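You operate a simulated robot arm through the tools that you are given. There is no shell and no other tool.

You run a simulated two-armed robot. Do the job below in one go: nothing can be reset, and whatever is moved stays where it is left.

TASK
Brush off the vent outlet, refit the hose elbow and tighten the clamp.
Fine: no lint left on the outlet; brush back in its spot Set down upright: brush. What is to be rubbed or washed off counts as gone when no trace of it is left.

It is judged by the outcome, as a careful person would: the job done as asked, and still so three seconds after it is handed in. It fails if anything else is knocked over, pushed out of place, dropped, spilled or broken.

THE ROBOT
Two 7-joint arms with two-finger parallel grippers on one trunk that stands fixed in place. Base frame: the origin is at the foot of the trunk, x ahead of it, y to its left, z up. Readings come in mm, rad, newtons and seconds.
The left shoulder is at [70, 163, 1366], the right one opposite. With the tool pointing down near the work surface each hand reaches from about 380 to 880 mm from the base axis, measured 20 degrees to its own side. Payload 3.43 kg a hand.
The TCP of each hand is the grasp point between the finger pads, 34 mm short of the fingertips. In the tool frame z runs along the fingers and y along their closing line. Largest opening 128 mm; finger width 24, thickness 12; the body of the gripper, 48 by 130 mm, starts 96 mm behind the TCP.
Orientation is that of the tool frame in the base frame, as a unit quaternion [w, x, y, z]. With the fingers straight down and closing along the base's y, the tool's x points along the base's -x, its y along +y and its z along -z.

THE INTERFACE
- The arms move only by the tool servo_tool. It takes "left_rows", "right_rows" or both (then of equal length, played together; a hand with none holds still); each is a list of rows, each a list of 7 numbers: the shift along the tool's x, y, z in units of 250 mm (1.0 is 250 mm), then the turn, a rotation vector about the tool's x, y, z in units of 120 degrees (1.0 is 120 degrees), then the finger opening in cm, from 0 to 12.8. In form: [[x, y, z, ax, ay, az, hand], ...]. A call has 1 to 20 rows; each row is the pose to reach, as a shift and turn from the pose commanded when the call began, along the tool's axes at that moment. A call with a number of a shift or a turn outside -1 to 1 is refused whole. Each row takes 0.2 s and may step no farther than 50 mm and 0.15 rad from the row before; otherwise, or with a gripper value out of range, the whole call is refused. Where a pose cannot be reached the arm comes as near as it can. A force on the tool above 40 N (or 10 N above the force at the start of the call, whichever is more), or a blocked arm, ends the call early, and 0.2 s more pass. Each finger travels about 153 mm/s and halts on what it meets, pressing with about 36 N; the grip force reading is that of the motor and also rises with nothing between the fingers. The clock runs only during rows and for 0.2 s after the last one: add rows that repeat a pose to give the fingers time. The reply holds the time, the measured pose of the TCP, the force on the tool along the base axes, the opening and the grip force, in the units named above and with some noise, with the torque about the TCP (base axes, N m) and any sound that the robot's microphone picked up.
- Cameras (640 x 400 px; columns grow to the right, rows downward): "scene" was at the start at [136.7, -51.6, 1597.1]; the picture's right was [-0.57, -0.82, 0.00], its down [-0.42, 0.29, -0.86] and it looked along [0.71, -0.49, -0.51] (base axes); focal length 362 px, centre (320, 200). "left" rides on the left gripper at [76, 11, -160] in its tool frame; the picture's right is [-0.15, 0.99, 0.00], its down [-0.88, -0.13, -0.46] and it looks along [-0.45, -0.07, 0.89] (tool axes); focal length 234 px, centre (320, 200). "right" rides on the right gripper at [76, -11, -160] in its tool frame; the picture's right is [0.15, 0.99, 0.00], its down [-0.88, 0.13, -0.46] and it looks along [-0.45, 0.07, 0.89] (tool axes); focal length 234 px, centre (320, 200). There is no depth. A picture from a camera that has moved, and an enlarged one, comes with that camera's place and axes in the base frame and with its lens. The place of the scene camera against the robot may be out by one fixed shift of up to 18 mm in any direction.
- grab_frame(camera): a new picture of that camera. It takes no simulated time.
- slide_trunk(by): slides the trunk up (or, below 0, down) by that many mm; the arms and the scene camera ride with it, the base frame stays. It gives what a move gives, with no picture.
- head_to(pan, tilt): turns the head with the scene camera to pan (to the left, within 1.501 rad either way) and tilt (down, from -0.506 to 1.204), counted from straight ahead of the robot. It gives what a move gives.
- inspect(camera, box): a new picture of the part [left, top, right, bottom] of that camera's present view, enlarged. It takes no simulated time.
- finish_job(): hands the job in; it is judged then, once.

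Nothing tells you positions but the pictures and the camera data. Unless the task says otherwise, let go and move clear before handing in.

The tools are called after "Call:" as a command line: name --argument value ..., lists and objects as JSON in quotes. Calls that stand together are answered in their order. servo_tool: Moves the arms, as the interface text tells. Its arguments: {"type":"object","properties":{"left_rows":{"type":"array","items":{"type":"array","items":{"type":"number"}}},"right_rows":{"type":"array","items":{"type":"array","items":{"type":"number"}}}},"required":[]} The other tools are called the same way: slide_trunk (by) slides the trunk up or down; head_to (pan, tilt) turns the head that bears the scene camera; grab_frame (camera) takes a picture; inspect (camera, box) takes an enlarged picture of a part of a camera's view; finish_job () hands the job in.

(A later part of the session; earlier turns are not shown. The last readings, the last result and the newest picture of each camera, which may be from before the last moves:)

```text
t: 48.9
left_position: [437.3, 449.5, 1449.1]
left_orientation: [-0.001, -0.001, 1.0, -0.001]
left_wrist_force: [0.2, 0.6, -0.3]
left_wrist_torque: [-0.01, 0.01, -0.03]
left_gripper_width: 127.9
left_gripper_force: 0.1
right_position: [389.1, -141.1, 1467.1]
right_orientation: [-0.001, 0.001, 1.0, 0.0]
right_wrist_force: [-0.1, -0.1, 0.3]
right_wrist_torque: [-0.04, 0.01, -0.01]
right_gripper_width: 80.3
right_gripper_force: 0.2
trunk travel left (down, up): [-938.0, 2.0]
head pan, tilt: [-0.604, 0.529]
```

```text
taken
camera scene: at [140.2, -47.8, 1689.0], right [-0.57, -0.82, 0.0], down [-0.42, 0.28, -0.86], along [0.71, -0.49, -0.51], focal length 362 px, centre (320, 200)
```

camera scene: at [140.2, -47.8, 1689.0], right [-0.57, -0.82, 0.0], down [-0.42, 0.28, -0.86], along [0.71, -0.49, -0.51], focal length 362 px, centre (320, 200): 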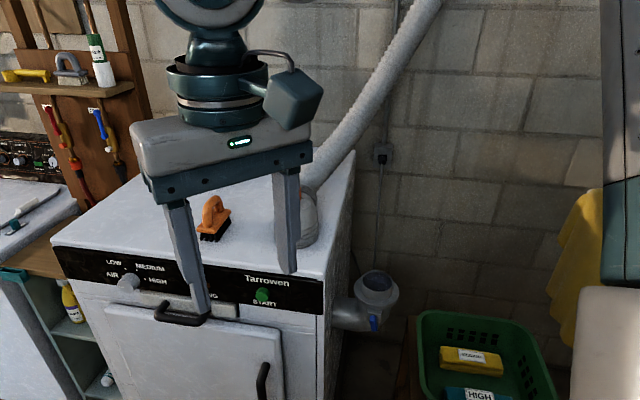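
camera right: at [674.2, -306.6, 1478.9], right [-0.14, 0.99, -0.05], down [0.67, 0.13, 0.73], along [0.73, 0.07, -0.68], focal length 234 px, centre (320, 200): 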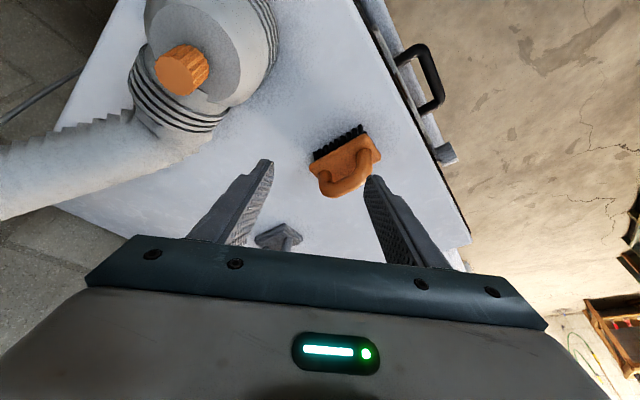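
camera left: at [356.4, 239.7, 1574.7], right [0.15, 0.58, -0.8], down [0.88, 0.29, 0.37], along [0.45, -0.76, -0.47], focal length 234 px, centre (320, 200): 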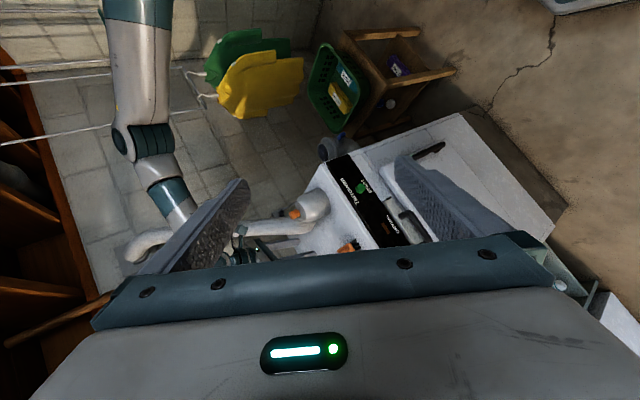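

Call:
servo_tool --right_rows '[[-0.1, 0.02, 0.02, 0, -0.05, 0, 8], [-0.2, 0.04, 0.04, 0, -0.1, 0, 8], [-0.32, 0.04, 0.06, 0, -0.15, 0, 8], [-0.44, 0.04, 0.08, 0, -0.2, 0, 8], [-0.56, 0.04, 0.1, 0, -0.25, 0, 8], [-0.68, 0.04, 0.12, 0, -0.29, 0, 8], [-0.8, 0.04, 0.16, 0, -0.29, 0, 8]]'

Call:
grab_frame --camera "scene"

```text
t: 50.5
left_position: [435.2, 446.5, 1451.4]
left_orientation: [-0.001, -0.001, 1.0, 0.001]
left_wrist_force: [1.3, -0.1, 0.1]
left_wrist_torque: [-0.01, 0.05, 0.0]
left_gripper_width: 128.0
left_gripper_force: 0.0
right_position: [586.5, -137.6, 1428.4]
right_orientation: [0.298, 0.0, 0.955, 0.0]
right_wrist_force: [-0.1, -0.1, -0.5]
right_wrist_torque: [0.0, 0.01, 0.01]
right_gripper_width: 80.1
right_gripper_force: 0.2
trunk travel left (down, up): [-938.0, 2.0]
head pan, tilt: [-0.604, 0.529]
```

```text
taken
camera scene: at [138.3, -52.2, 1689.0], right [-0.57, -0.82, 0.0], down [-0.42, 0.29, -0.86], along [0.71, -0.49, -0.51], focal length 362 px, centre (320, 200)
```

scene: 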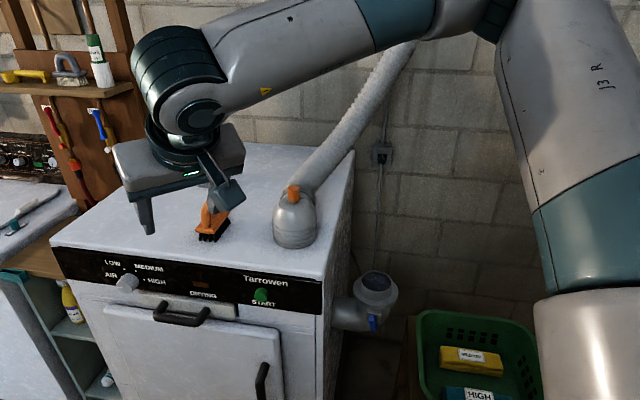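

Call:
servo_tool --right_rows '[[-0.09, -0.055, 0.094, 0, 0, 0, 8], [-0.18, -0.11, 0.188, 0, 0, 0, 8], [-0.275, -0.165, 0.282, 0, 0, 0, 8], [-0.367, -0.22, 0.376, 0, 0, 0, 8], [-0.458, -0.275, 0.47, 0, 0, 0, 8], [-0.55, -0.33, 0.565, 0, 0, 0, 8], [-0.55, -0.33, 0.565, 0, 0, 0, 8]]'

Call:
grab_frame --camera "scene"

```text
t: 52.1
left_position: [433.9, 446.7, 1450.1]
left_orientation: [0.0, -0.001, 1.0, -0.001]
left_wrist_force: [-0.6, 0.5, -0.4]
left_wrist_torque: [0.05, -0.02, 0.03]
left_gripper_width: 127.9
left_gripper_force: 0.1
right_position: [778.8, -221.4, 1394.5]
right_orientation: [0.299, 0.001, 0.954, 0.0]
right_wrist_force: [0.0, -1.1, -0.6]
right_wrist_torque: [0.01, -0.04, 0.0]
right_gripper_width: 80.0
right_gripper_force: 0.0
trunk travel left (down, up): [-938.0, 2.0]
head pan, tilt: [-0.604, 0.529]
```

```text
taken
camera scene: at [136.0, -51.0, 1689.2], right [-0.57, -0.82, 0.0], down [-0.42, 0.29, -0.86], along [0.71, -0.49, -0.5], focal length 362 px, centre (320, 200)
```

scene: 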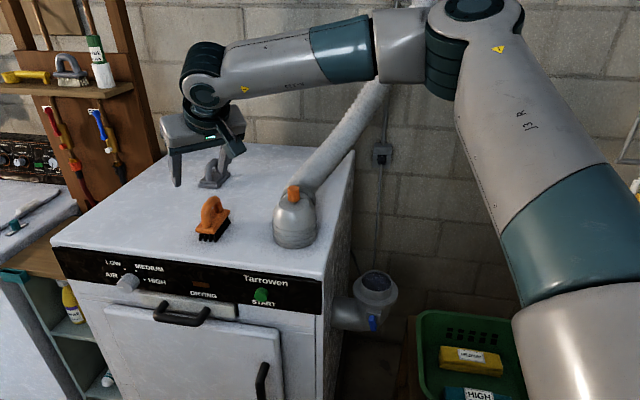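

The posture is set by the solver; a model of the pinned upper arm suggests a shallower approach (50° from vertical, heading forward-left) keeps the wrist within range, with the fingers above and below the bar. I'll rotate into that orientation above the dryer first.

Call:
servo_tool --right_rows '[[0, -0.03, 0, -0.0244, -0.0013, 0.0597, 8], [0, -0.06, 0, -0.0488, -0.0026, 0.1194, 8], [0, -0.09, 0, -0.0732, -0.0039, 0.1791, 8], [0, -0.12, 0, -0.0976, -0.0052, 0.2388, 8], [0, -0.15, 0, -0.122, -0.0064, 0.2985, 8], [0, -0.18, 0, -0.1464, -0.0077, 0.3582, 8], [0, -0.2, 0, -0.1708, -0.009, 0.4179, 8], [0, -0.2, 0, -0.1952, -0.0103, 0.4776, 8], [0, -0.2, 0, -0.1952, -0.0103, 0.4776, 8]]'

Call:
grab_frame --camera "scene"

Call:
grab_frame --camera "right"

```text
t: 54.1
left_position: [434.2, 446.2, 1450.8]
left_orientation: [0.001, -0.001, 1.0, -0.001]
left_wrist_force: [-0.4, -0.4, -0.2]
left_wrist_torque: [0.0, 0.01, 0.02]
left_gripper_width: 128.1
left_gripper_force: 0.1
right_position: [777.5, -268.9, 1394.2]
right_orientation: [0.266, 0.397, 0.815, 0.328]
right_wrist_force: [0.1, 1.0, 0.5]
right_wrist_torque: [-0.01, 0.01, -0.03]
right_gripper_width: 80.2
right_gripper_force: 0.1
trunk travel left (down, up): [-938.0, 2.0]
head pan, tilt: [-0.604, 0.529]
```

```text
taken
camera scene: at [136.8, -51.0, 1689.2], right [-0.57, -0.82, 0.0], down [-0.42, 0.29, -0.86], along [0.71, -0.49, -0.51], focal length 362 px, centre (320, 200)
```

scene: 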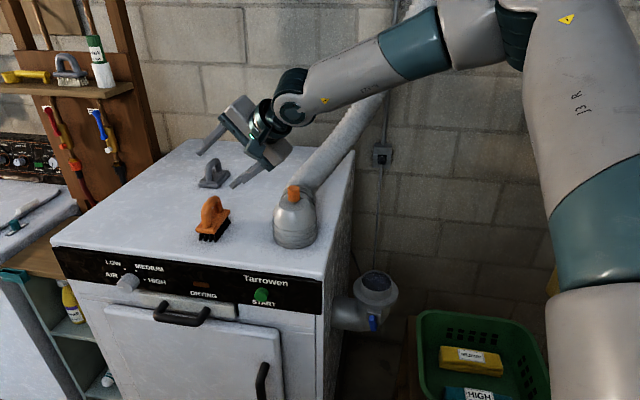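

```text
taken
camera right: at [620.8, -263.8, 1475.3], right [0.39, 0.58, 0.71], down [0.22, -0.81, 0.54], along [0.89, -0.05, -0.44], focal length 234 px, centre (320, 200)
```

right: 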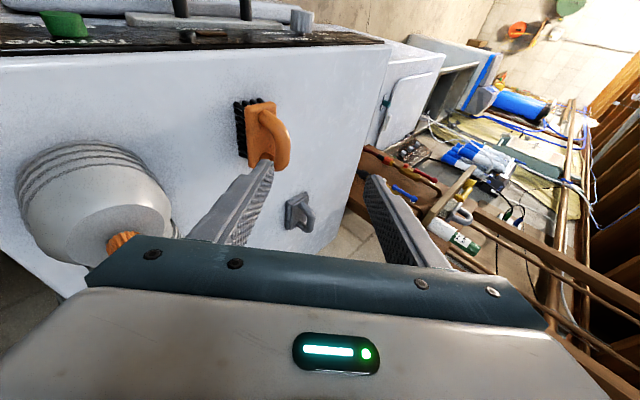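

Call:
servo_tool --right_rows '[[-0.03, -0.068, 0.077, 0, 0, 0, 6], [-0.06, -0.135, 0.154, 0, 0, 0, 4.5], [-0.091, -0.203, 0.231, 0, 0, 0, 4], [-0.091, -0.203, 0.231, 0, 0, 0, 4]]'

Call:
inspect --camera "right" --box '[220, 60, 420, 210]'

Call:
inspect --camera "scene" --box '[160, 80, 340, 260]'

```text
t: 55.1
left_position: [434.0, 448.3, 1451.5]
left_orientation: [0.001, -0.001, 1.0, 0.0]
left_wrist_force: [0.7, 0.3, -0.1]
left_wrist_torque: [-0.02, -0.02, 0.03]
left_gripper_width: 127.9
left_gripper_force: 0.1
right_position: [804.6, -297.0, 1321.8]
right_orientation: [0.265, 0.397, 0.815, 0.328]
right_wrist_force: [0.0, -1.1, 0.2]
right_wrist_torque: [0.01, 0.01, -0.01]
right_gripper_width: 39.9
right_gripper_force: 0.0
trunk travel left (down, up): [-938.0, 2.0]
head pan, tilt: [-0.604, 0.529]
```

```text
2.67 times, centred on (320, 135) of right
camera zoom: at [648.3, -290.9, 1402.0], right [0.39, 0.59, 0.71], down [0.22, -0.81, 0.54], along [0.89, -0.05, -0.44], focal length 624 px, centre (320, 373)
```

zoom: 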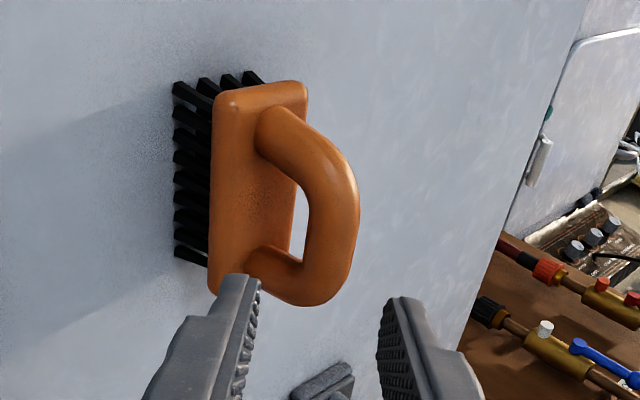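

```text
2.22 times, centred on (250, 170) of scene
camera zoom: at [136.3, -51.3, 1689.2], right [-0.57, -0.82, 0.0], down [-0.42, 0.29, -0.86], along [0.71, -0.49, -0.5], focal length 804 px, centre (476, 267)
```

zoom: 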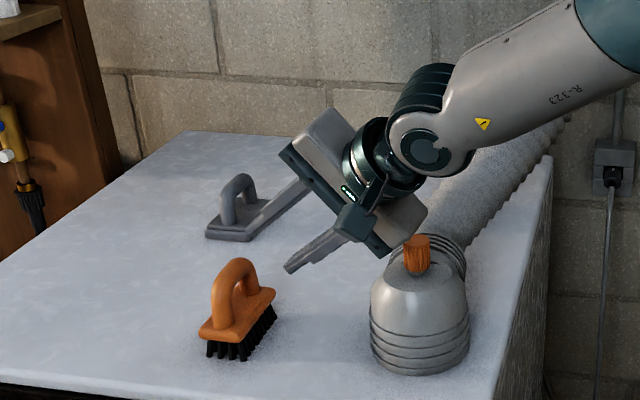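

The bar projects exactly where I expected, and the elbow now has room. I'll advance the rest of the way with the fingers 40 mm apart.

Call:
servo_tool --right_rows '[[0.012, 0.013, 0.05, 0, 0, 0, 4], [0.012, 0.013, 0.13, 0, 0, 0, 4], [0.012, 0.013, 0.2, 0, 0, 0, 4], [0.012, 0.013, 0.26, 0, 0, 0, 4], [0.012, 0.013, 0.3, 0, 0, 0, 4], [0.012, 0.013, 0.3, 0, 0, 0, 4]]'

Call:
inspect --camera "right" --box '[220, 80, 420, 230]'

Call:
inspect --camera "scene" --box '[160, 110, 340, 260]'

```text
t: 56.5
left_position: [434.1, 446.8, 1451.3]
left_orientation: [0.0, -0.001, 1.0, 0.0]
left_wrist_force: [0.6, 0.3, 0.2]
left_wrist_torque: [0.01, -0.03, 0.0]
left_gripper_width: 128.2
left_gripper_force: 0.1
right_position: [857.4, -264.5, 1275.1]
right_orientation: [0.266, 0.397, 0.815, 0.327]
right_wrist_force: [-0.6, -0.7, 0.1]
right_wrist_torque: [0.0, -0.03, -0.01]
right_gripper_width: 39.8
right_gripper_force: 0.1
trunk travel left (down, up): [-938.0, 2.0]
head pan, tilt: [-0.604, 0.529]
```

```text
2.67 times, centred on (320, 155) of right
camera zoom: at [700.9, -260.5, 1357.4], right [0.39, 0.59, 0.71], down [0.22, -0.81, 0.54], along [0.89, -0.05, -0.44], focal length 624 px, centre (320, 320)
```

zoom: 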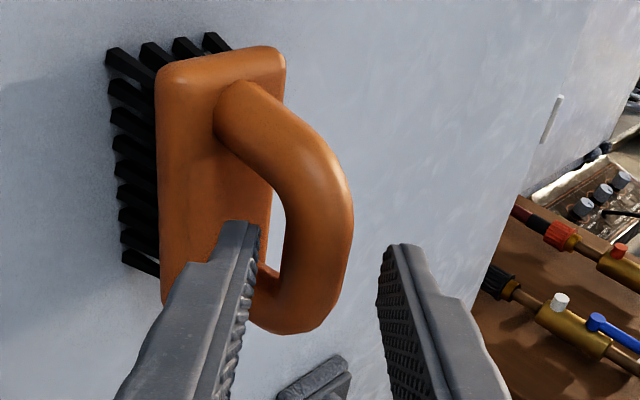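

```text
2.67 times, centred on (250, 185) of scene
camera zoom: at [136.4, -51.6, 1689.2], right [-0.57, -0.82, 0.0], down [-0.42, 0.29, -0.86], along [0.71, -0.49, -0.51], focal length 965 px, centre (507, 240)
```

zoom: 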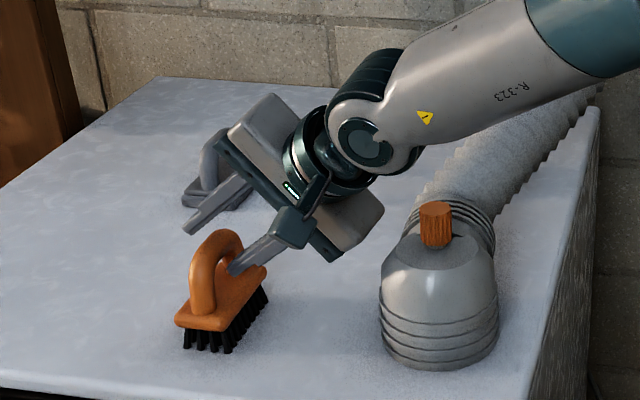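

Call:
servo_tool --right_rows '[[0, -0.004, 0.04, 0, 0, 0, 4], [0, -0.008, 0.08, 0, 0, 0, 4], [0, -0.008, 0.11, 0, 0, 0, 4], [0, -0.008, 0.11, 0, 0, 0, 4]]'

Call:
inspect --camera "right" --box '[220, 80, 420, 230]'

Call:
inspect --camera "scene" --box '[160, 110, 340, 260]'

```text
t: 57.5
left_position: [434.2, 446.1, 1450.0]
left_orientation: [-0.001, -0.001, 1.0, 0.0]
left_wrist_force: [-0.1, 0.3, 0.6]
left_wrist_torque: [-0.01, -0.01, 0.0]
left_gripper_width: 127.9
left_gripper_force: 0.0
right_position: [861.5, -269.3, 1272.4]
right_orientation: [0.266, 0.397, 0.815, 0.328]
right_wrist_force: [0.0, -0.7, -0.1]
right_wrist_torque: [-0.01, 0.03, 0.01]
right_gripper_width: 39.8
right_gripper_force: 0.1
right hand out of reach, approached as far as the arm can: row 1, 2, 3, 4
trunk travel left (down, up): [-938.0, 2.0]
head pan, tilt: [-0.604, 0.529]
```

```text
2.67 times, centred on (320, 155) of right
camera zoom: at [703.2, -264.5, 1354.1], right [0.39, 0.59, 0.71], down [0.22, -0.81, 0.54], along [0.89, -0.05, -0.44], focal length 624 px, centre (320, 320)
```

zoom: 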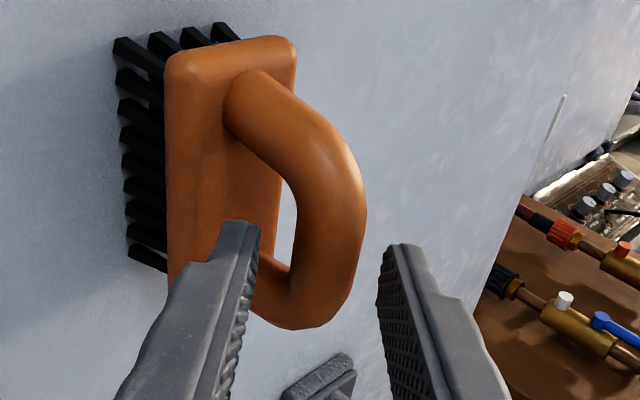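

```text
2.67 times, centred on (250, 185) of scene
camera zoom: at [137.2, -51.4, 1689.1], right [-0.57, -0.82, 0.0], down [-0.42, 0.29, -0.86], along [0.71, -0.49, -0.51], focal length 965 px, centre (507, 240)
```

zoom: 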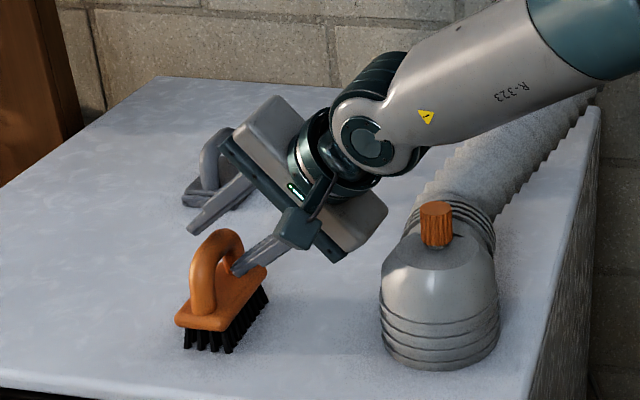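

Call:
grab_frame --camera "scene"

Call:
grab_frame --camera "left"

```text
taken
camera scene: at [137.2, -51.4, 1689.1], right [-0.57, -0.82, 0.0], down [-0.42, 0.29, -0.86], along [0.71, -0.49, -0.51], focal length 362 px, centre (320, 200)
```

scene: 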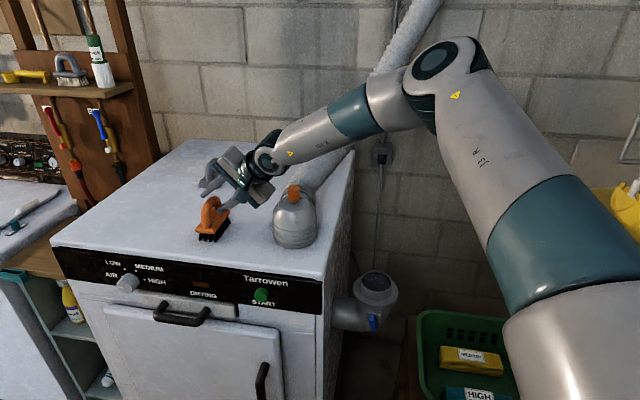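

```text
taken
camera left: at [358.8, 459.6, 1608.9], right [0.14, 0.99, 0.0], down [0.88, -0.13, 0.46], along [0.45, -0.07, -0.89], focal length 234 px, centre (320, 200)
```

left: 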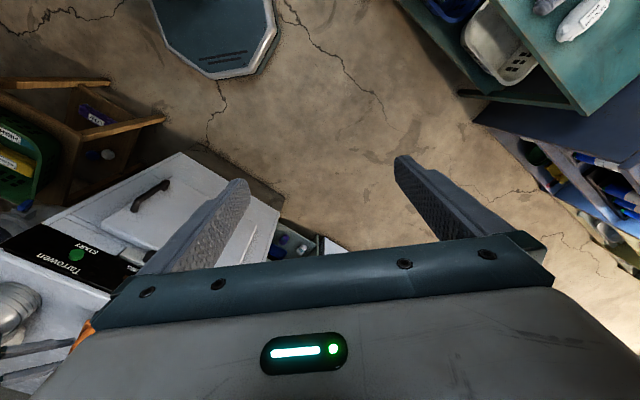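

Every time it stalls, the right elbow sits at the same spot about 150 mm above the shoulder. Lowering the trunk should therefore bring the elbow level with the wrist and add reach; I'll back off, lift the hand and lower the trunk by 190 mm.

Call:
servo_tool --right_rows '[[0, 0, -0.15, 0, 0, 0, 4], [0, 0, -0.3, 0, 0, 0, 6], [-0.02, 0.1, -0.42, 0, 0, 0, 6], [-0.04, 0.2, -0.54, 0, 0, 0, 6], [-0.06, 0.3, -0.66, 0, 0, 0, 6], [-0.08, 0.4, -0.775, 0, 0, 0, 6], [-0.1, 0.49, -0.885, 0, 0, 0, 6]]'

```text
t: 59.1
left_position: [435.0, 446.7, 1450.9]
left_orientation: [0.0, 0.0, 1.0, -0.001]
left_wrist_force: [0.2, 1.3, -0.6]
left_wrist_torque: [0.01, 0.01, 0.06]
left_gripper_width: 127.9
left_gripper_force: 0.1
right_position: [776.6, -307.8, 1512.5]
right_orientation: [0.266, 0.396, 0.816, 0.328]
right_wrist_force: [0.4, 0.0, -0.7]
right_wrist_torque: [0.0, 0.03, 0.01]
right_gripper_width: 60.1
right_gripper_force: 0.1
trunk travel left (down, up): [-938.0, 2.0]
head pan, tilt: [-0.604, 0.529]
```

Call:
head_to --pan 0.9 --tilt 0.6

Call:
grab_frame --camera "scene"

```text
t: 60.7
left_position: [435.0, 447.0, 1450.8]
left_orientation: [0.0, -0.001, 1.0, 0.0]
left_wrist_force: [-0.6, -0.4, 0.3]
left_wrist_torque: [-0.04, 0.0, -0.03]
left_gripper_width: 128.1
left_gripper_force: 0.1
right_position: [778.9, -308.0, 1511.0]
right_orientation: [0.266, 0.397, 0.815, 0.328]
right_wrist_force: [-0.4, -0.6, -0.3]
right_wrist_torque: [-0.01, -0.02, 0.01]
right_gripper_width: 60.0
right_gripper_force: 0.1
trunk travel left (down, up): [-938.0, 2.0]
head pan, tilt: [0.901, 0.6]
```

```text
taken
camera scene: at [117.4, 69.1, 1682.8], right [0.78, -0.62, 0.0], down [-0.35, -0.44, -0.82], along [0.51, 0.65, -0.57], focal length 362 px, centre (320, 200)
```

scene: 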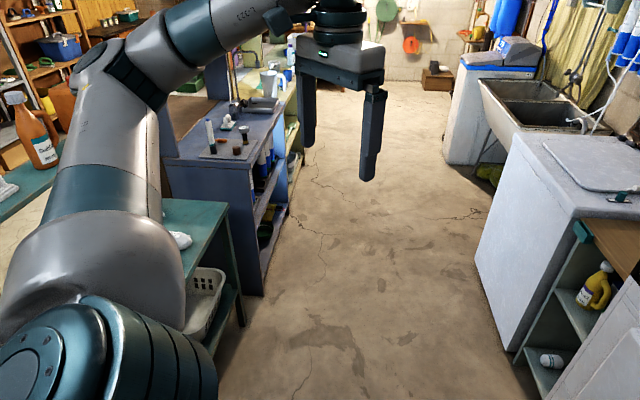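

The left side is clear; the tables there are only about 760 mm high. I'll turn the head back and lower the trunk by 190 mm.

Call:
slide_trunk --by -190

Call:
head_to --pan -0.604 --tilt 0.529

Call:
grab_frame --camera "scene"

Call:
grab_frame --camera "right"

```text
t: 62.8
left_position: [433.9, 446.2, 1261.5]
left_orientation: [-0.001, -0.001, 1.0, 0.0]
left_wrist_force: [0.9, 0.4, 0.2]
left_wrist_torque: [0.0, 0.01, -0.01]
left_gripper_width: 128.2
left_gripper_force: 0.0
right_position: [779.6, -308.7, 1322.3]
right_orientation: [0.266, 0.397, 0.815, 0.328]
right_wrist_force: [1.1, -0.2, -0.8]
right_wrist_torque: [-0.01, -0.03, 0.01]
right_gripper_width: 60.1
right_gripper_force: 0.1
trunk travel left (down, up): [-748.0, 192.0]
head pan, tilt: [0.901, 0.6]
```

```text
t: 64.3
left_position: [434.3, 446.8, 1261.6]
left_orientation: [0.0, -0.001, 1.0, 0.0]
left_wrist_force: [0.1, 0.6, 0.3]
left_wrist_torque: [-0.01, 0.0, 0.02]
left_gripper_width: 128.0
left_gripper_force: 0.0
right_position: [777.5, -308.2, 1321.3]
right_orientation: [0.266, 0.397, 0.815, 0.328]
right_wrist_force: [0.0, -0.1, 0.6]
right_wrist_torque: [-0.01, 0.0, 0.01]
right_gripper_width: 60.0
right_gripper_force: 0.0
trunk travel left (down, up): [-748.0, 192.0]
head pan, tilt: [-0.604, 0.529]
```

```text
taken
camera scene: at [136.7, -51.4, 1499.2], right [-0.57, -0.82, 0.0], down [-0.42, 0.29, -0.86], along [0.71, -0.49, -0.5], focal length 362 px, centre (320, 200)
```

scene: 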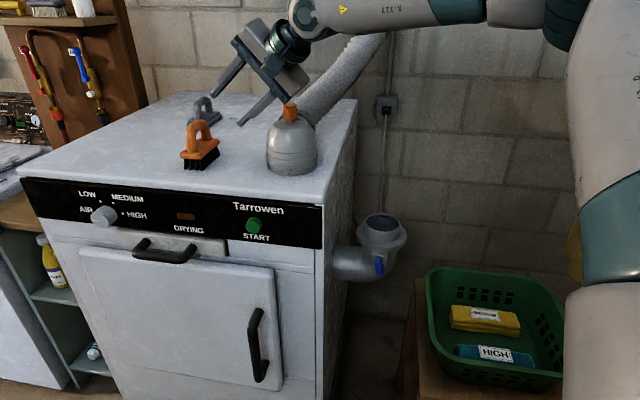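

```text
taken
camera right: at [620.7, -303.3, 1403.3], right [0.39, 0.59, 0.71], down [0.22, -0.81, 0.54], along [0.89, -0.05, -0.44], focal length 234 px, centre (320, 200)
```

right: 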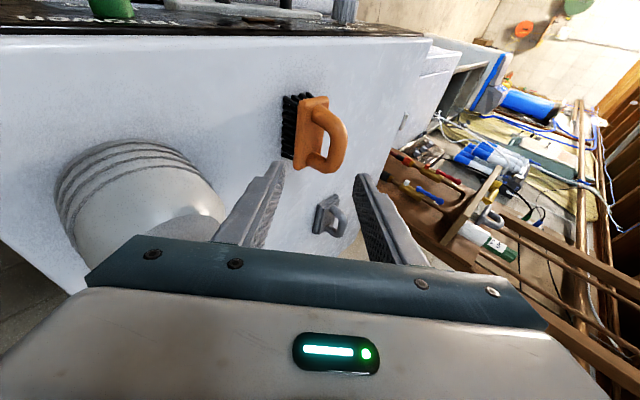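

Call:
servo_tool --right_rows '[[-0.003, 0.028, 0.087, 0, 0, 0, 5], [-0.006, 0.056, 0.174, 0, 0, 0, 4], [-0.009, 0.083, 0.262, 0, 0, 0, 4], [-0.009, 0.083, 0.262, 0, 0, 0, 4]]'

Call:
inspect --camera "right" --box '[220, 80, 420, 230]'

```text
t: 65.3
left_position: [434.4, 446.6, 1261.3]
left_orientation: [0.0, -0.001, 1.0, 0.0]
left_wrist_force: [1.3, 0.0, 0.1]
left_wrist_torque: [0.0, -0.03, -0.02]
left_gripper_width: 128.0
left_gripper_force: 0.1
right_position: [833.1, -280.3, 1295.6]
right_orientation: [0.266, 0.397, 0.815, 0.328]
right_wrist_force: [-0.7, 0.0, 0.2]
right_wrist_torque: [0.01, 0.0, 0.0]
right_gripper_width: 39.7
right_gripper_force: 0.0
trunk travel left (down, up): [-748.0, 192.0]
head pan, tilt: [-0.604, 0.529]
```

```text
2.67 times, centred on (320, 155) of right
camera zoom: at [676.0, -275.5, 1377.2], right [0.39, 0.59, 0.71], down [0.22, -0.81, 0.54], along [0.89, -0.05, -0.44], focal length 624 px, centre (320, 320)
```

zoom: 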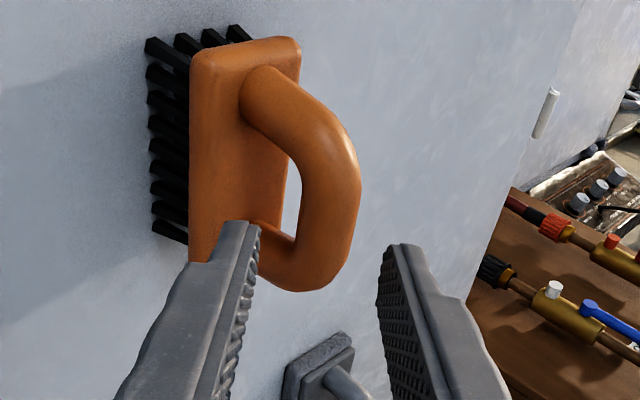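

Call:
servo_tool --right_rows '[[0, 0.004, 0.07, 0, 0, 0, 4], [0, 0.006, 0.13, 0, 0, 0, 4], [0, 0.006, 0.19, 0, 0, 0, 4], [0, 0.006, 0.235, 0, 0, 0, 4], [0, 0.006, 0.235, 0, 0, 0, 4]]'

Call:
inspect --camera "right" --box '[220, 80, 420, 230]'

Call:
inspect --camera "scene" --box '[150, 60, 330, 210]'

```text
t: 66.5
left_position: [433.2, 446.1, 1261.0]
left_orientation: [0.0, 0.0, 1.0, 0.0]
left_wrist_force: [-0.5, -0.8, -0.2]
left_wrist_torque: [-0.03, -0.04, -0.04]
left_gripper_width: 128.1
left_gripper_force: 0.1
right_position: [874.3, -259.7, 1257.1]
right_orientation: [0.266, 0.397, 0.815, 0.327]
right_wrist_force: [-0.2, -0.4, -0.5]
right_wrist_torque: [0.01, 0.01, 0.0]
right_gripper_width: 39.7
right_gripper_force: 0.1
trunk travel left (down, up): [-748.0, 192.0]
head pan, tilt: [-0.604, 0.529]
```

```text
2.67 times, centred on (320, 155) of right
camera zoom: at [717.6, -254.8, 1339.5], right [0.39, 0.59, 0.71], down [0.22, -0.81, 0.54], along [0.89, -0.05, -0.44], focal length 624 px, centre (320, 320)
```

zoom: 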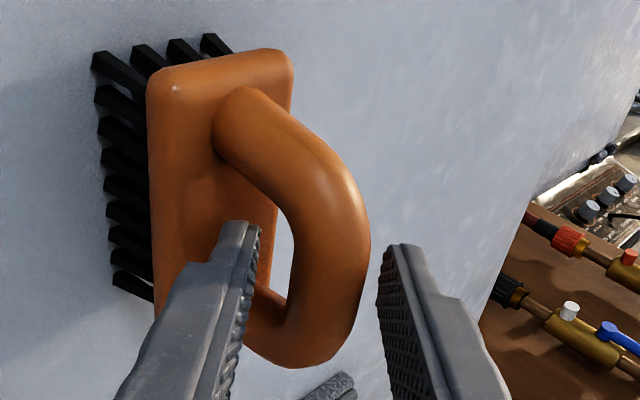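

```text
2.67 times, centred on (240, 135) of scene
camera zoom: at [136.1, -51.3, 1499.2], right [-0.57, -0.82, 0.0], down [-0.42, 0.29, -0.86], along [0.71, -0.49, -0.5], focal length 965 px, centre (533, 373)
```

zoom: 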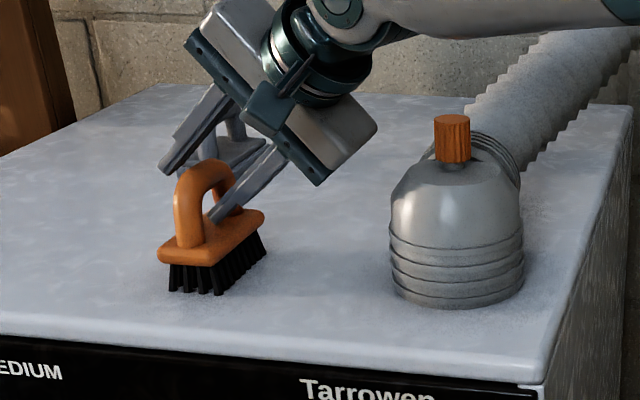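

The fingers now straddle the handle bar, with the lower one inside the arch and no contact force. I'll close the gripper.

Call:
servo_tool --right_rows '[[0, 0, 0, 0, 0, 0, 3], [0, 0, 0, 0, 0, 0, 2.2], [0, 0, 0, 0, 0, 0, 1], [0, 0, 0, 0, 0, 0, 0], [0, 0, 0, 0, 0, 0, 0]]'

Call:
inspect --camera "right" --box '[220, 80, 420, 230]'

Call:
inspect --camera "scene" --box '[150, 60, 330, 210]'

```text
t: 67.8
left_position: [433.4, 446.1, 1261.3]
left_orientation: [0.001, -0.001, 1.0, 0.0]
left_wrist_force: [0.3, -0.1, 0.4]
left_wrist_torque: [0.02, -0.02, -0.01]
left_gripper_width: 128.0
left_gripper_force: 0.0
right_position: [873.4, -258.7, 1257.6]
right_orientation: [0.267, 0.396, 0.815, 0.329]
right_wrist_force: [1.8, 0.7, 3.6]
right_wrist_torque: [0.15, 0.06, -0.01]
right_gripper_width: 20.9
right_gripper_force: 35.8
trunk travel left (down, up): [-748.0, 192.0]
head pan, tilt: [-0.604, 0.529]
```

```text
2.67 times, centred on (320, 155) of right
camera zoom: at [717.7, -254.5, 1340.1], right [0.39, 0.59, 0.71], down [0.22, -0.81, 0.54], along [0.89, -0.05, -0.44], focal length 624 px, centre (320, 320)
```

zoom: 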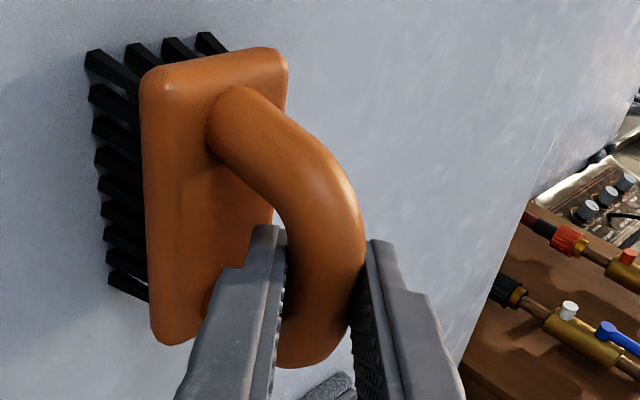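

```text
2.67 times, centred on (240, 135) of scene
camera zoom: at [136.3, -51.0, 1499.3], right [-0.57, -0.82, 0.0], down [-0.42, 0.29, -0.86], along [0.71, -0.49, -0.5], focal length 965 px, centre (533, 373)
```

zoom: 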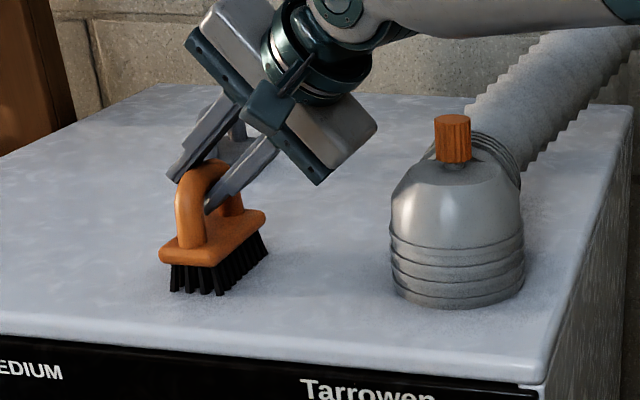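

The handle is gripped (20.9 mm, 36 N). I'll lift the brush 70 mm and check that it comes up level.

Call:
servo_tool --right_rows '[[-0.007, 0.03, -0.026, 0, 0, 0, 0], [-0.021, 0.09, -0.077, 0, 0, 0, 0], [-0.035, 0.149, -0.129, 0, 0, 0, 0], [-0.049, 0.209, -0.18, 0, 0, 0, 0], [-0.049, 0.209, -0.18, 0, 0, 0, 0]]'

Call:
inspect --camera "right" --box '[220, 80, 420, 230]'

Call:
inspect --camera "scene" --box '[130, 30, 350, 210]'

```text
t: 69.0
left_position: [435.1, 445.7, 1260.6]
left_orientation: [0.0, -0.001, 1.0, 0.001]
left_wrist_force: [-0.5, 0.1, -0.5]
left_wrist_torque: [0.02, -0.03, 0.0]
left_gripper_width: 127.9
left_gripper_force: 0.0
right_position: [876.8, -260.0, 1326.9]
right_orientation: [0.267, 0.397, 0.815, 0.327]
right_wrist_force: [-0.4, 0.4, -0.9]
right_wrist_torque: [0.05, 0.03, -0.01]
right_gripper_width: 21.0
right_gripper_force: 36.0
trunk travel left (down, up): [-748.0, 192.0]
head pan, tilt: [-0.604, 0.529]
```

```text
2.67 times, centred on (320, 155) of right
camera zoom: at [719.6, -255.9, 1409.5], right [0.39, 0.59, 0.71], down [0.22, -0.81, 0.54], along [0.89, -0.05, -0.45], focal length 624 px, centre (320, 320)
```

zoom: 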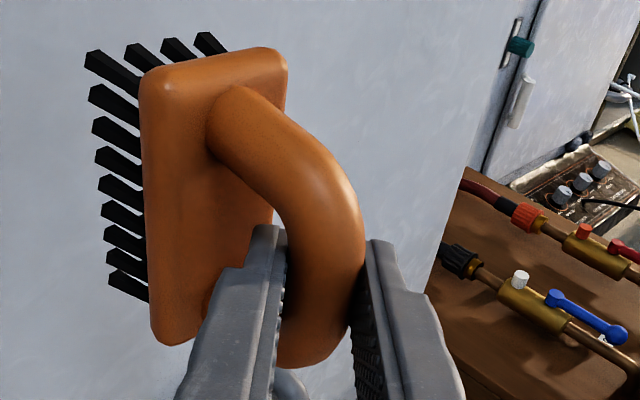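

```text
2.22 times, centred on (240, 120) of scene
camera zoom: at [136.9, -51.5, 1499.2], right [-0.57, -0.82, 0.0], down [-0.42, 0.29, -0.86], along [0.71, -0.49, -0.5], focal length 804 px, centre (498, 378)
```

zoom: 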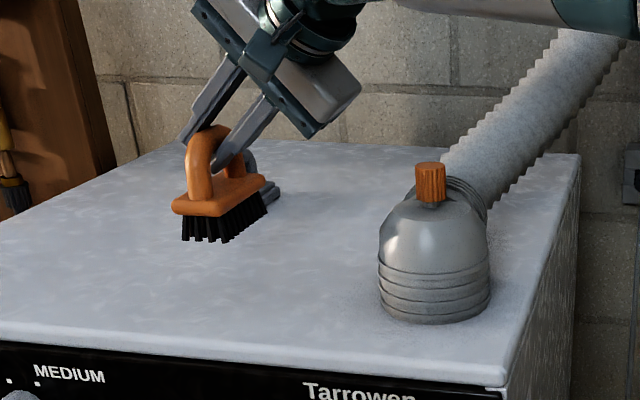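

The brush is firmly held and level. I'll carry it around the front of the dryer, clear of the elbow, toward the outlet.

Call:
servo_tool --right_rows '[[0.108, -0.012, -0.132, 0, 0, 0, 0], [0.215, -0.024, -0.264, 0, 0, 0, 0], [0.323, -0.036, -0.396, 0, 0, 0, 0], [0.349, -0.129, -0.543, 0, 0, 0, 0], [0.376, -0.222, -0.69, 0, 0, 0, 0], [0.402, -0.316, -0.836, 0, 0, 0, 0], [0.428, -0.409, -0.983, 0, 0, 0, 0]]'

Call:
grab_frame --camera "scene"

```text
t: 70.5
left_position: [431.4, 444.7, 1262.6]
left_orientation: [0.001, -0.001, 1.0, 0.0]
left_wrist_force: [-0.6, 0.6, -0.3]
left_wrist_torque: [0.06, -0.03, 0.01]
left_gripper_width: 127.9
left_gripper_force: 0.1
right_position: [595.5, -299.0, 1393.9]
right_orientation: [0.267, 0.396, 0.814, 0.329]
right_wrist_force: [-0.8, 0.2, -0.8]
right_wrist_torque: [0.03, -0.03, -0.02]
right_gripper_width: 21.1
right_gripper_force: 36.0
trunk travel left (down, up): [-748.0, 192.0]
head pan, tilt: [-0.604, 0.529]
```

```text
taken
camera scene: at [133.6, -53.6, 1499.4], right [-0.57, -0.82, 0.0], down [-0.41, 0.29, -0.86], along [0.71, -0.49, -0.5], focal length 362 px, centre (320, 200)
```

scene: 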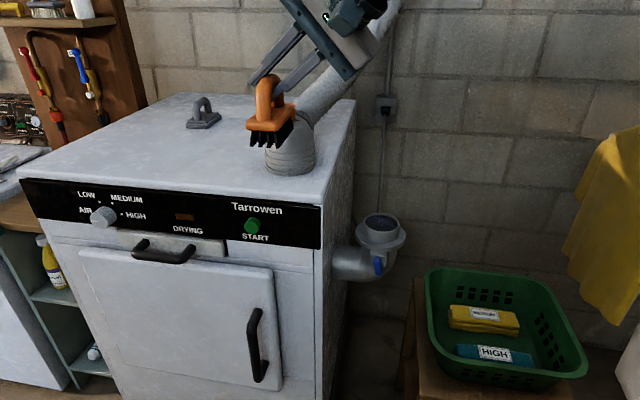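

Call:
servo_tool --right_rows '[[-0.081, -0.11, -0.071, 0, 0, 0, 0], [-0.162, -0.219, -0.143, 0, 0, 0, 0], [-0.243, -0.329, -0.214, 0, 0, 0, 0], [-0.324, -0.438, -0.285, 0, 0, 0, 0], [-0.446, -0.545, -0.236, 0, 0, 0, 0], [-0.568, -0.652, -0.187, 0, 0, 0, 0], [-0.69, -0.76, -0.138, 0, 0, 0, 0], [-0.812, -0.867, -0.089, 0, 0, 0, 0], [-0.812, -0.867, -0.089, 0, 0, 0, 0]]'

Call:
grab_frame --camera "scene"

Call:
grab_frame --camera "right"

```text
t: 72.5
left_position: [434.4, 446.5, 1259.9]
left_orientation: [0.0, -0.001, 1.0, -0.001]
left_wrist_force: [0.2, -0.7, -0.1]
left_wrist_torque: [-0.03, -0.02, -0.02]
left_gripper_width: 127.9
left_gripper_force: 0.0
right_position: [595.2, -573.1, 1277.2]
right_orientation: [0.266, 0.397, 0.815, 0.327]
right_wrist_force: [0.3, 1.0, -1.4]
right_wrist_torque: [-0.05, 0.03, -0.02]
right_gripper_width: 21.0
right_gripper_force: 35.8
trunk travel left (down, up): [-748.0, 192.0]
head pan, tilt: [-0.604, 0.529]
```

```text
taken
camera scene: at [136.2, -50.8, 1499.3], right [-0.57, -0.82, 0.0], down [-0.42, 0.29, -0.86], along [0.71, -0.49, -0.5], focal length 362 px, centre (320, 200)
```

scene: 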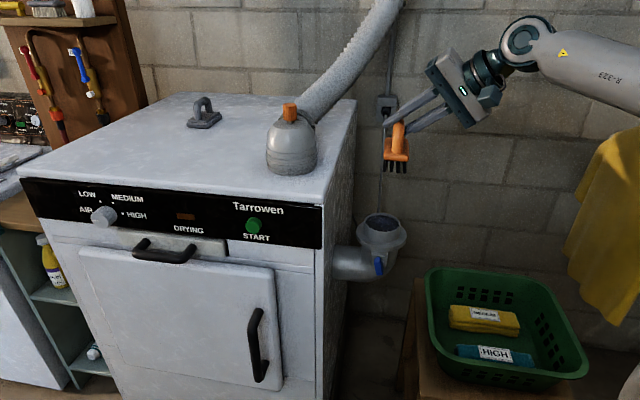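

```text
taken
camera right: at [438.4, -567.2, 1359.9], right [0.39, 0.59, 0.71], down [0.22, -0.81, 0.54], along [0.89, -0.05, -0.44], focal length 234 px, centre (320, 200)
```

right: 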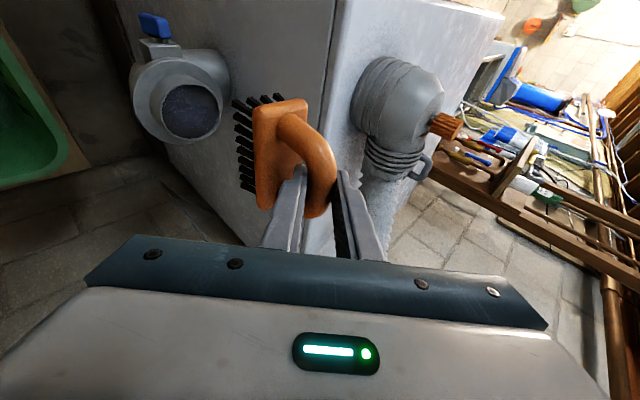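

Call:
inspect --camera "right" --box '[110, 0, 310, 160]'

Call:
inspect --camera "scene" --box '[320, 110, 440, 290]'

```text
2.50 times, centred on (210, 80) of right
camera zoom: at [438.4, -567.2, 1359.9], right [0.39, 0.59, 0.71], down [0.22, -0.81, 0.54], along [0.89, -0.05, -0.44], focal length 585 px, centre (595, 500)
```

zoom: 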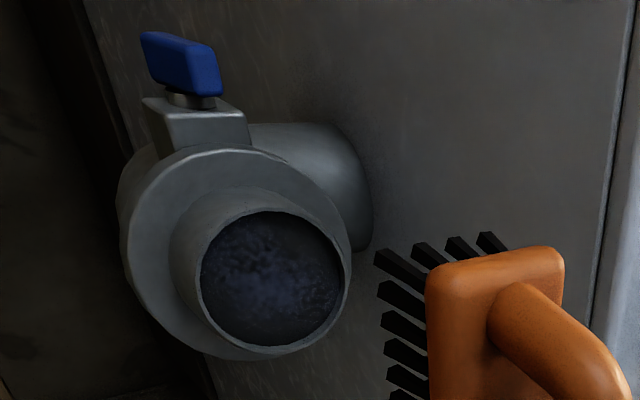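

```text
2.22 times, centred on (380, 200) of scene
camera zoom: at [136.2, -50.8, 1499.3], right [-0.57, -0.82, 0.0], down [-0.42, 0.29, -0.86], along [0.71, -0.49, -0.5], focal length 804 px, centre (187, 200)
```

zoom: 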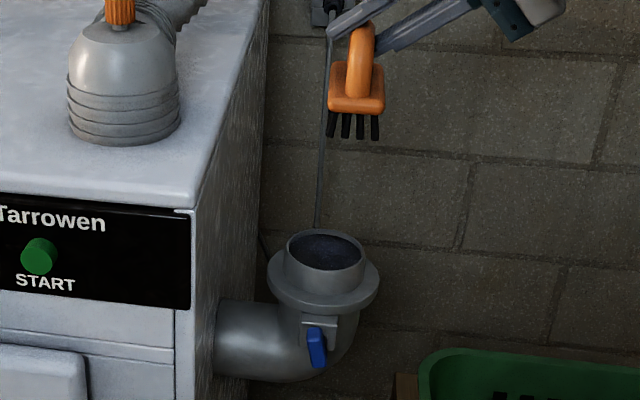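

The rim centre works out at about [640, -590, 1009], and the blue lever sits on the side facing the dryer's front. I'll hover the brush just above the outlet.

Call:
servo_tool --right_rows '[[-0.011, -0.094, 0.107, 0, 0, 0, 0], [-0.022, -0.188, 0.214, 0, 0, 0, 0], [-0.033, -0.282, 0.321, 0, 0, 0, 0], [-0.044, -0.376, 0.428, 0, 0, 0, 0], [-0.044, -0.376, 0.428, 0, 0, 0, 0]]'

Call:
inspect --camera "scene" --box '[320, 160, 440, 290]'

Call:
grab_frame --camera "right"

```text
t: 73.8
left_position: [434.6, 446.9, 1262.1]
left_orientation: [0.0, -0.001, 1.0, 0.0]
left_wrist_force: [-0.6, 0.8, 0.2]
left_wrist_torque: [-0.02, -0.01, 0.0]
left_gripper_width: 128.4
left_gripper_force: 0.1
right_position: [626.5, -591.7, 1140.4]
right_orientation: [0.266, 0.396, 0.815, 0.329]
right_wrist_force: [-1.4, 0.6, -0.9]
right_wrist_torque: [0.0, -0.01, -0.01]
right_gripper_width: 20.9
right_gripper_force: 36.3
trunk travel left (down, up): [-748.0, 192.0]
head pan, tilt: [-0.604, 0.529]
```

```text
3.08 times, centred on (380, 225) of scene
camera zoom: at [136.1, -51.2, 1499.3], right [-0.57, -0.82, 0.0], down [-0.42, 0.29, -0.86], along [0.71, -0.49, -0.5], focal length 1113 px, centre (135, 123)
```

zoom: 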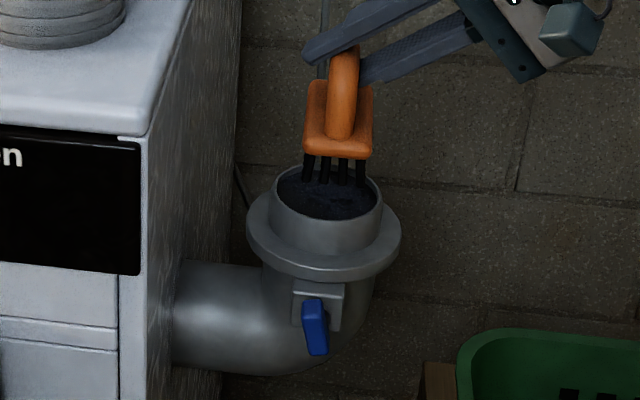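

```text
taken
camera right: at [470.0, -586.5, 1222.8], right [0.39, 0.59, 0.71], down [0.22, -0.81, 0.54], along [0.89, -0.05, -0.44], focal length 234 px, centre (320, 200)
```

right: 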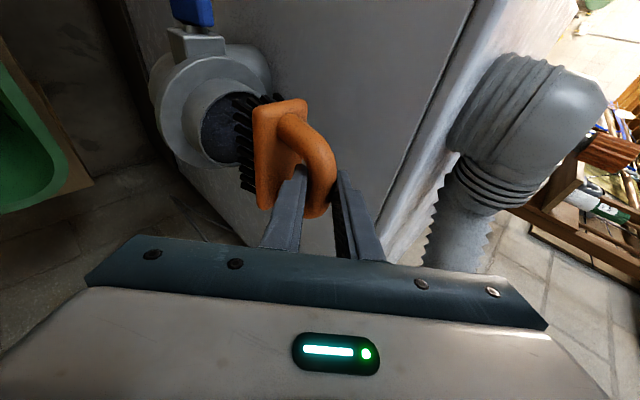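

Call:
servo_tool --right_rows '[[-0.002, -0.03, 0.037, 0, 0, 0, 0], [0.008, -0.067, 0.075, 0, 0, 0, 0], [0.0115, -0.082, 0.088, 0, 0, 0, 0], [0.0115, -0.082, 0.088, 0, 0, 0, 0]]'

Call:
inspect --camera "scene" --box '[340, 180, 420, 270]'

Call:
inspect --camera "right" --box '[140, 20, 300, 200]'

```text
t: 74.8
left_position: [434.9, 447.1, 1260.7]
left_orientation: [0.0, 0.0, 1.0, -0.001]
left_wrist_force: [0.3, -0.2, 0.0]
left_wrist_torque: [0.01, 0.01, 0.01]
left_gripper_width: 127.9
left_gripper_force: 0.0
right_position: [632.6, -591.7, 1111.0]
right_orientation: [0.267, 0.397, 0.815, 0.327]
right_wrist_force: [0.4, 0.2, -1.1]
right_wrist_torque: [0.0, 0.02, 0.03]
right_gripper_width: 20.9
right_gripper_force: 36.1
trunk travel left (down, up): [-748.0, 192.0]
head pan, tilt: [-0.604, 0.529]
```

```text
4.44 times, centred on (380, 225) of scene
camera zoom: at [136.9, -51.7, 1499.2], right [-0.57, -0.82, 0.0], down [-0.42, 0.29, -0.86], along [0.71, -0.49, -0.5], focal length 1608 px, centre (53, 89)
```

zoom: 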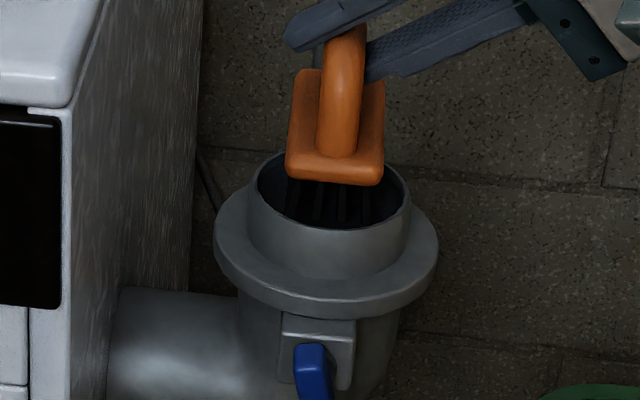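

```text
2.22 times, centred on (220, 110) of right
camera zoom: at [475.0, -587.0, 1193.5], right [0.39, 0.59, 0.71], down [0.22, -0.81, 0.54], along [0.89, -0.05, -0.44], focal length 520 px, centre (542, 400)
```

zoom: 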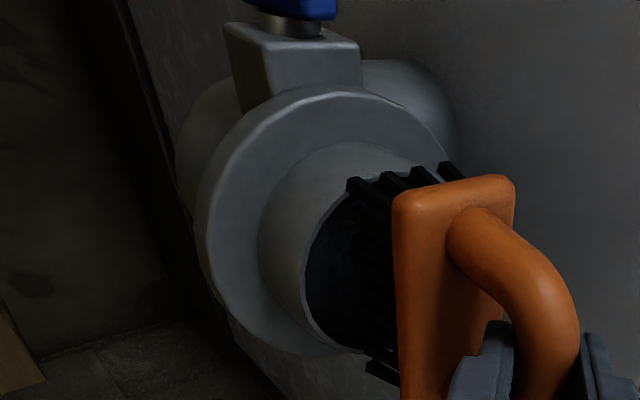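

Call:
servo_tool --right_rows '[[0.0028, -0.012, 0.0103, 0, 0, 0, 0], [0.0056, -0.024, 0.0206, 0, 0, 0, 0], [0.0056, -0.024, 0.0206, 0, 0, 0, 0]]'

Call:
servo_tool --right_rows '[[0.0021, -0.009, 0.0077, 0, 0, 0, 0], [0.0021, -0.009, 0.0077, 0, 0, 0, 0]]'

```text
t: 75.5
left_position: [434.9, 446.0, 1260.7]
left_orientation: [-0.001, -0.001, 1.0, 0.0]
left_wrist_force: [0.1, -0.7, 0.3]
left_wrist_torque: [0.02, 0.01, 0.05]
left_gripper_width: 128.1
left_gripper_force: 0.1
right_position: [631.3, -592.4, 1104.7]
right_orientation: [0.266, 0.397, 0.815, 0.328]
right_wrist_force: [0.0, -0.4, -1.7]
right_wrist_torque: [-0.02, -0.01, 0.01]
right_gripper_width: 20.9
right_gripper_force: 36.0
trunk travel left (down, up): [-748.0, 192.0]
head pan, tilt: [-0.604, 0.529]
```

```text
t: 76.2
left_position: [433.1, 447.3, 1260.1]
left_orientation: [0.0, -0.002, 1.0, -0.001]
left_wrist_force: [0.8, -0.6, 0.5]
left_wrist_torque: [0.01, 0.05, -0.04]
left_gripper_width: 127.5
left_gripper_force: 0.0
right_position: [632.3, -592.2, 1102.4]
right_orientation: [0.267, 0.396, 0.815, 0.328]
right_wrist_force: [0.3, 0.1, 6.7]
right_wrist_torque: [0.16, 0.08, 0.02]
right_gripper_width: 20.7
right_gripper_force: 36.1
trunk travel left (down, up): [-748.0, 192.0]
head pan, tilt: [-0.604, 0.529]
```

Call:
inspect --camera "scene" --box '[340, 180, 420, 270]'

Call:
inspect --camera "right" --box '[140, 20, 300, 200]'

```text
4.44 times, centred on (380, 225) of scene
camera zoom: at [136.0, -51.0, 1499.4], right [-0.57, -0.82, 0.0], down [-0.42, 0.29, -0.86], along [0.71, -0.49, -0.5], focal length 1608 px, centre (53, 89)
```

zoom: 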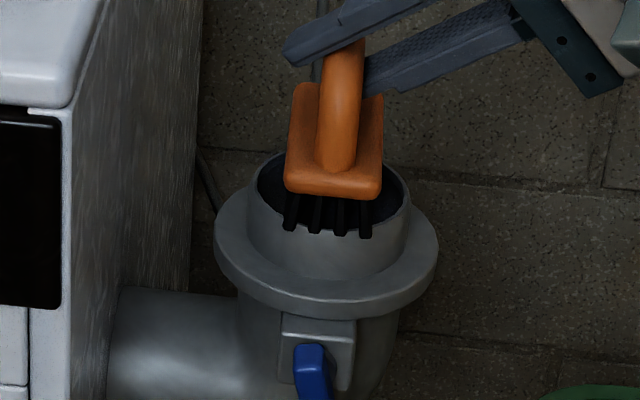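

```text
2.22 times, centred on (220, 110) of right
camera zoom: at [474.7, -587.1, 1184.7], right [0.39, 0.59, 0.71], down [0.22, -0.81, 0.54], along [0.9, -0.05, -0.44], focal length 520 px, centre (542, 400)
```

zoom: 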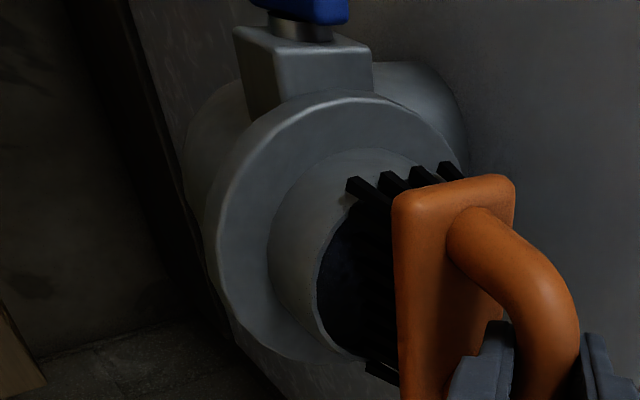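

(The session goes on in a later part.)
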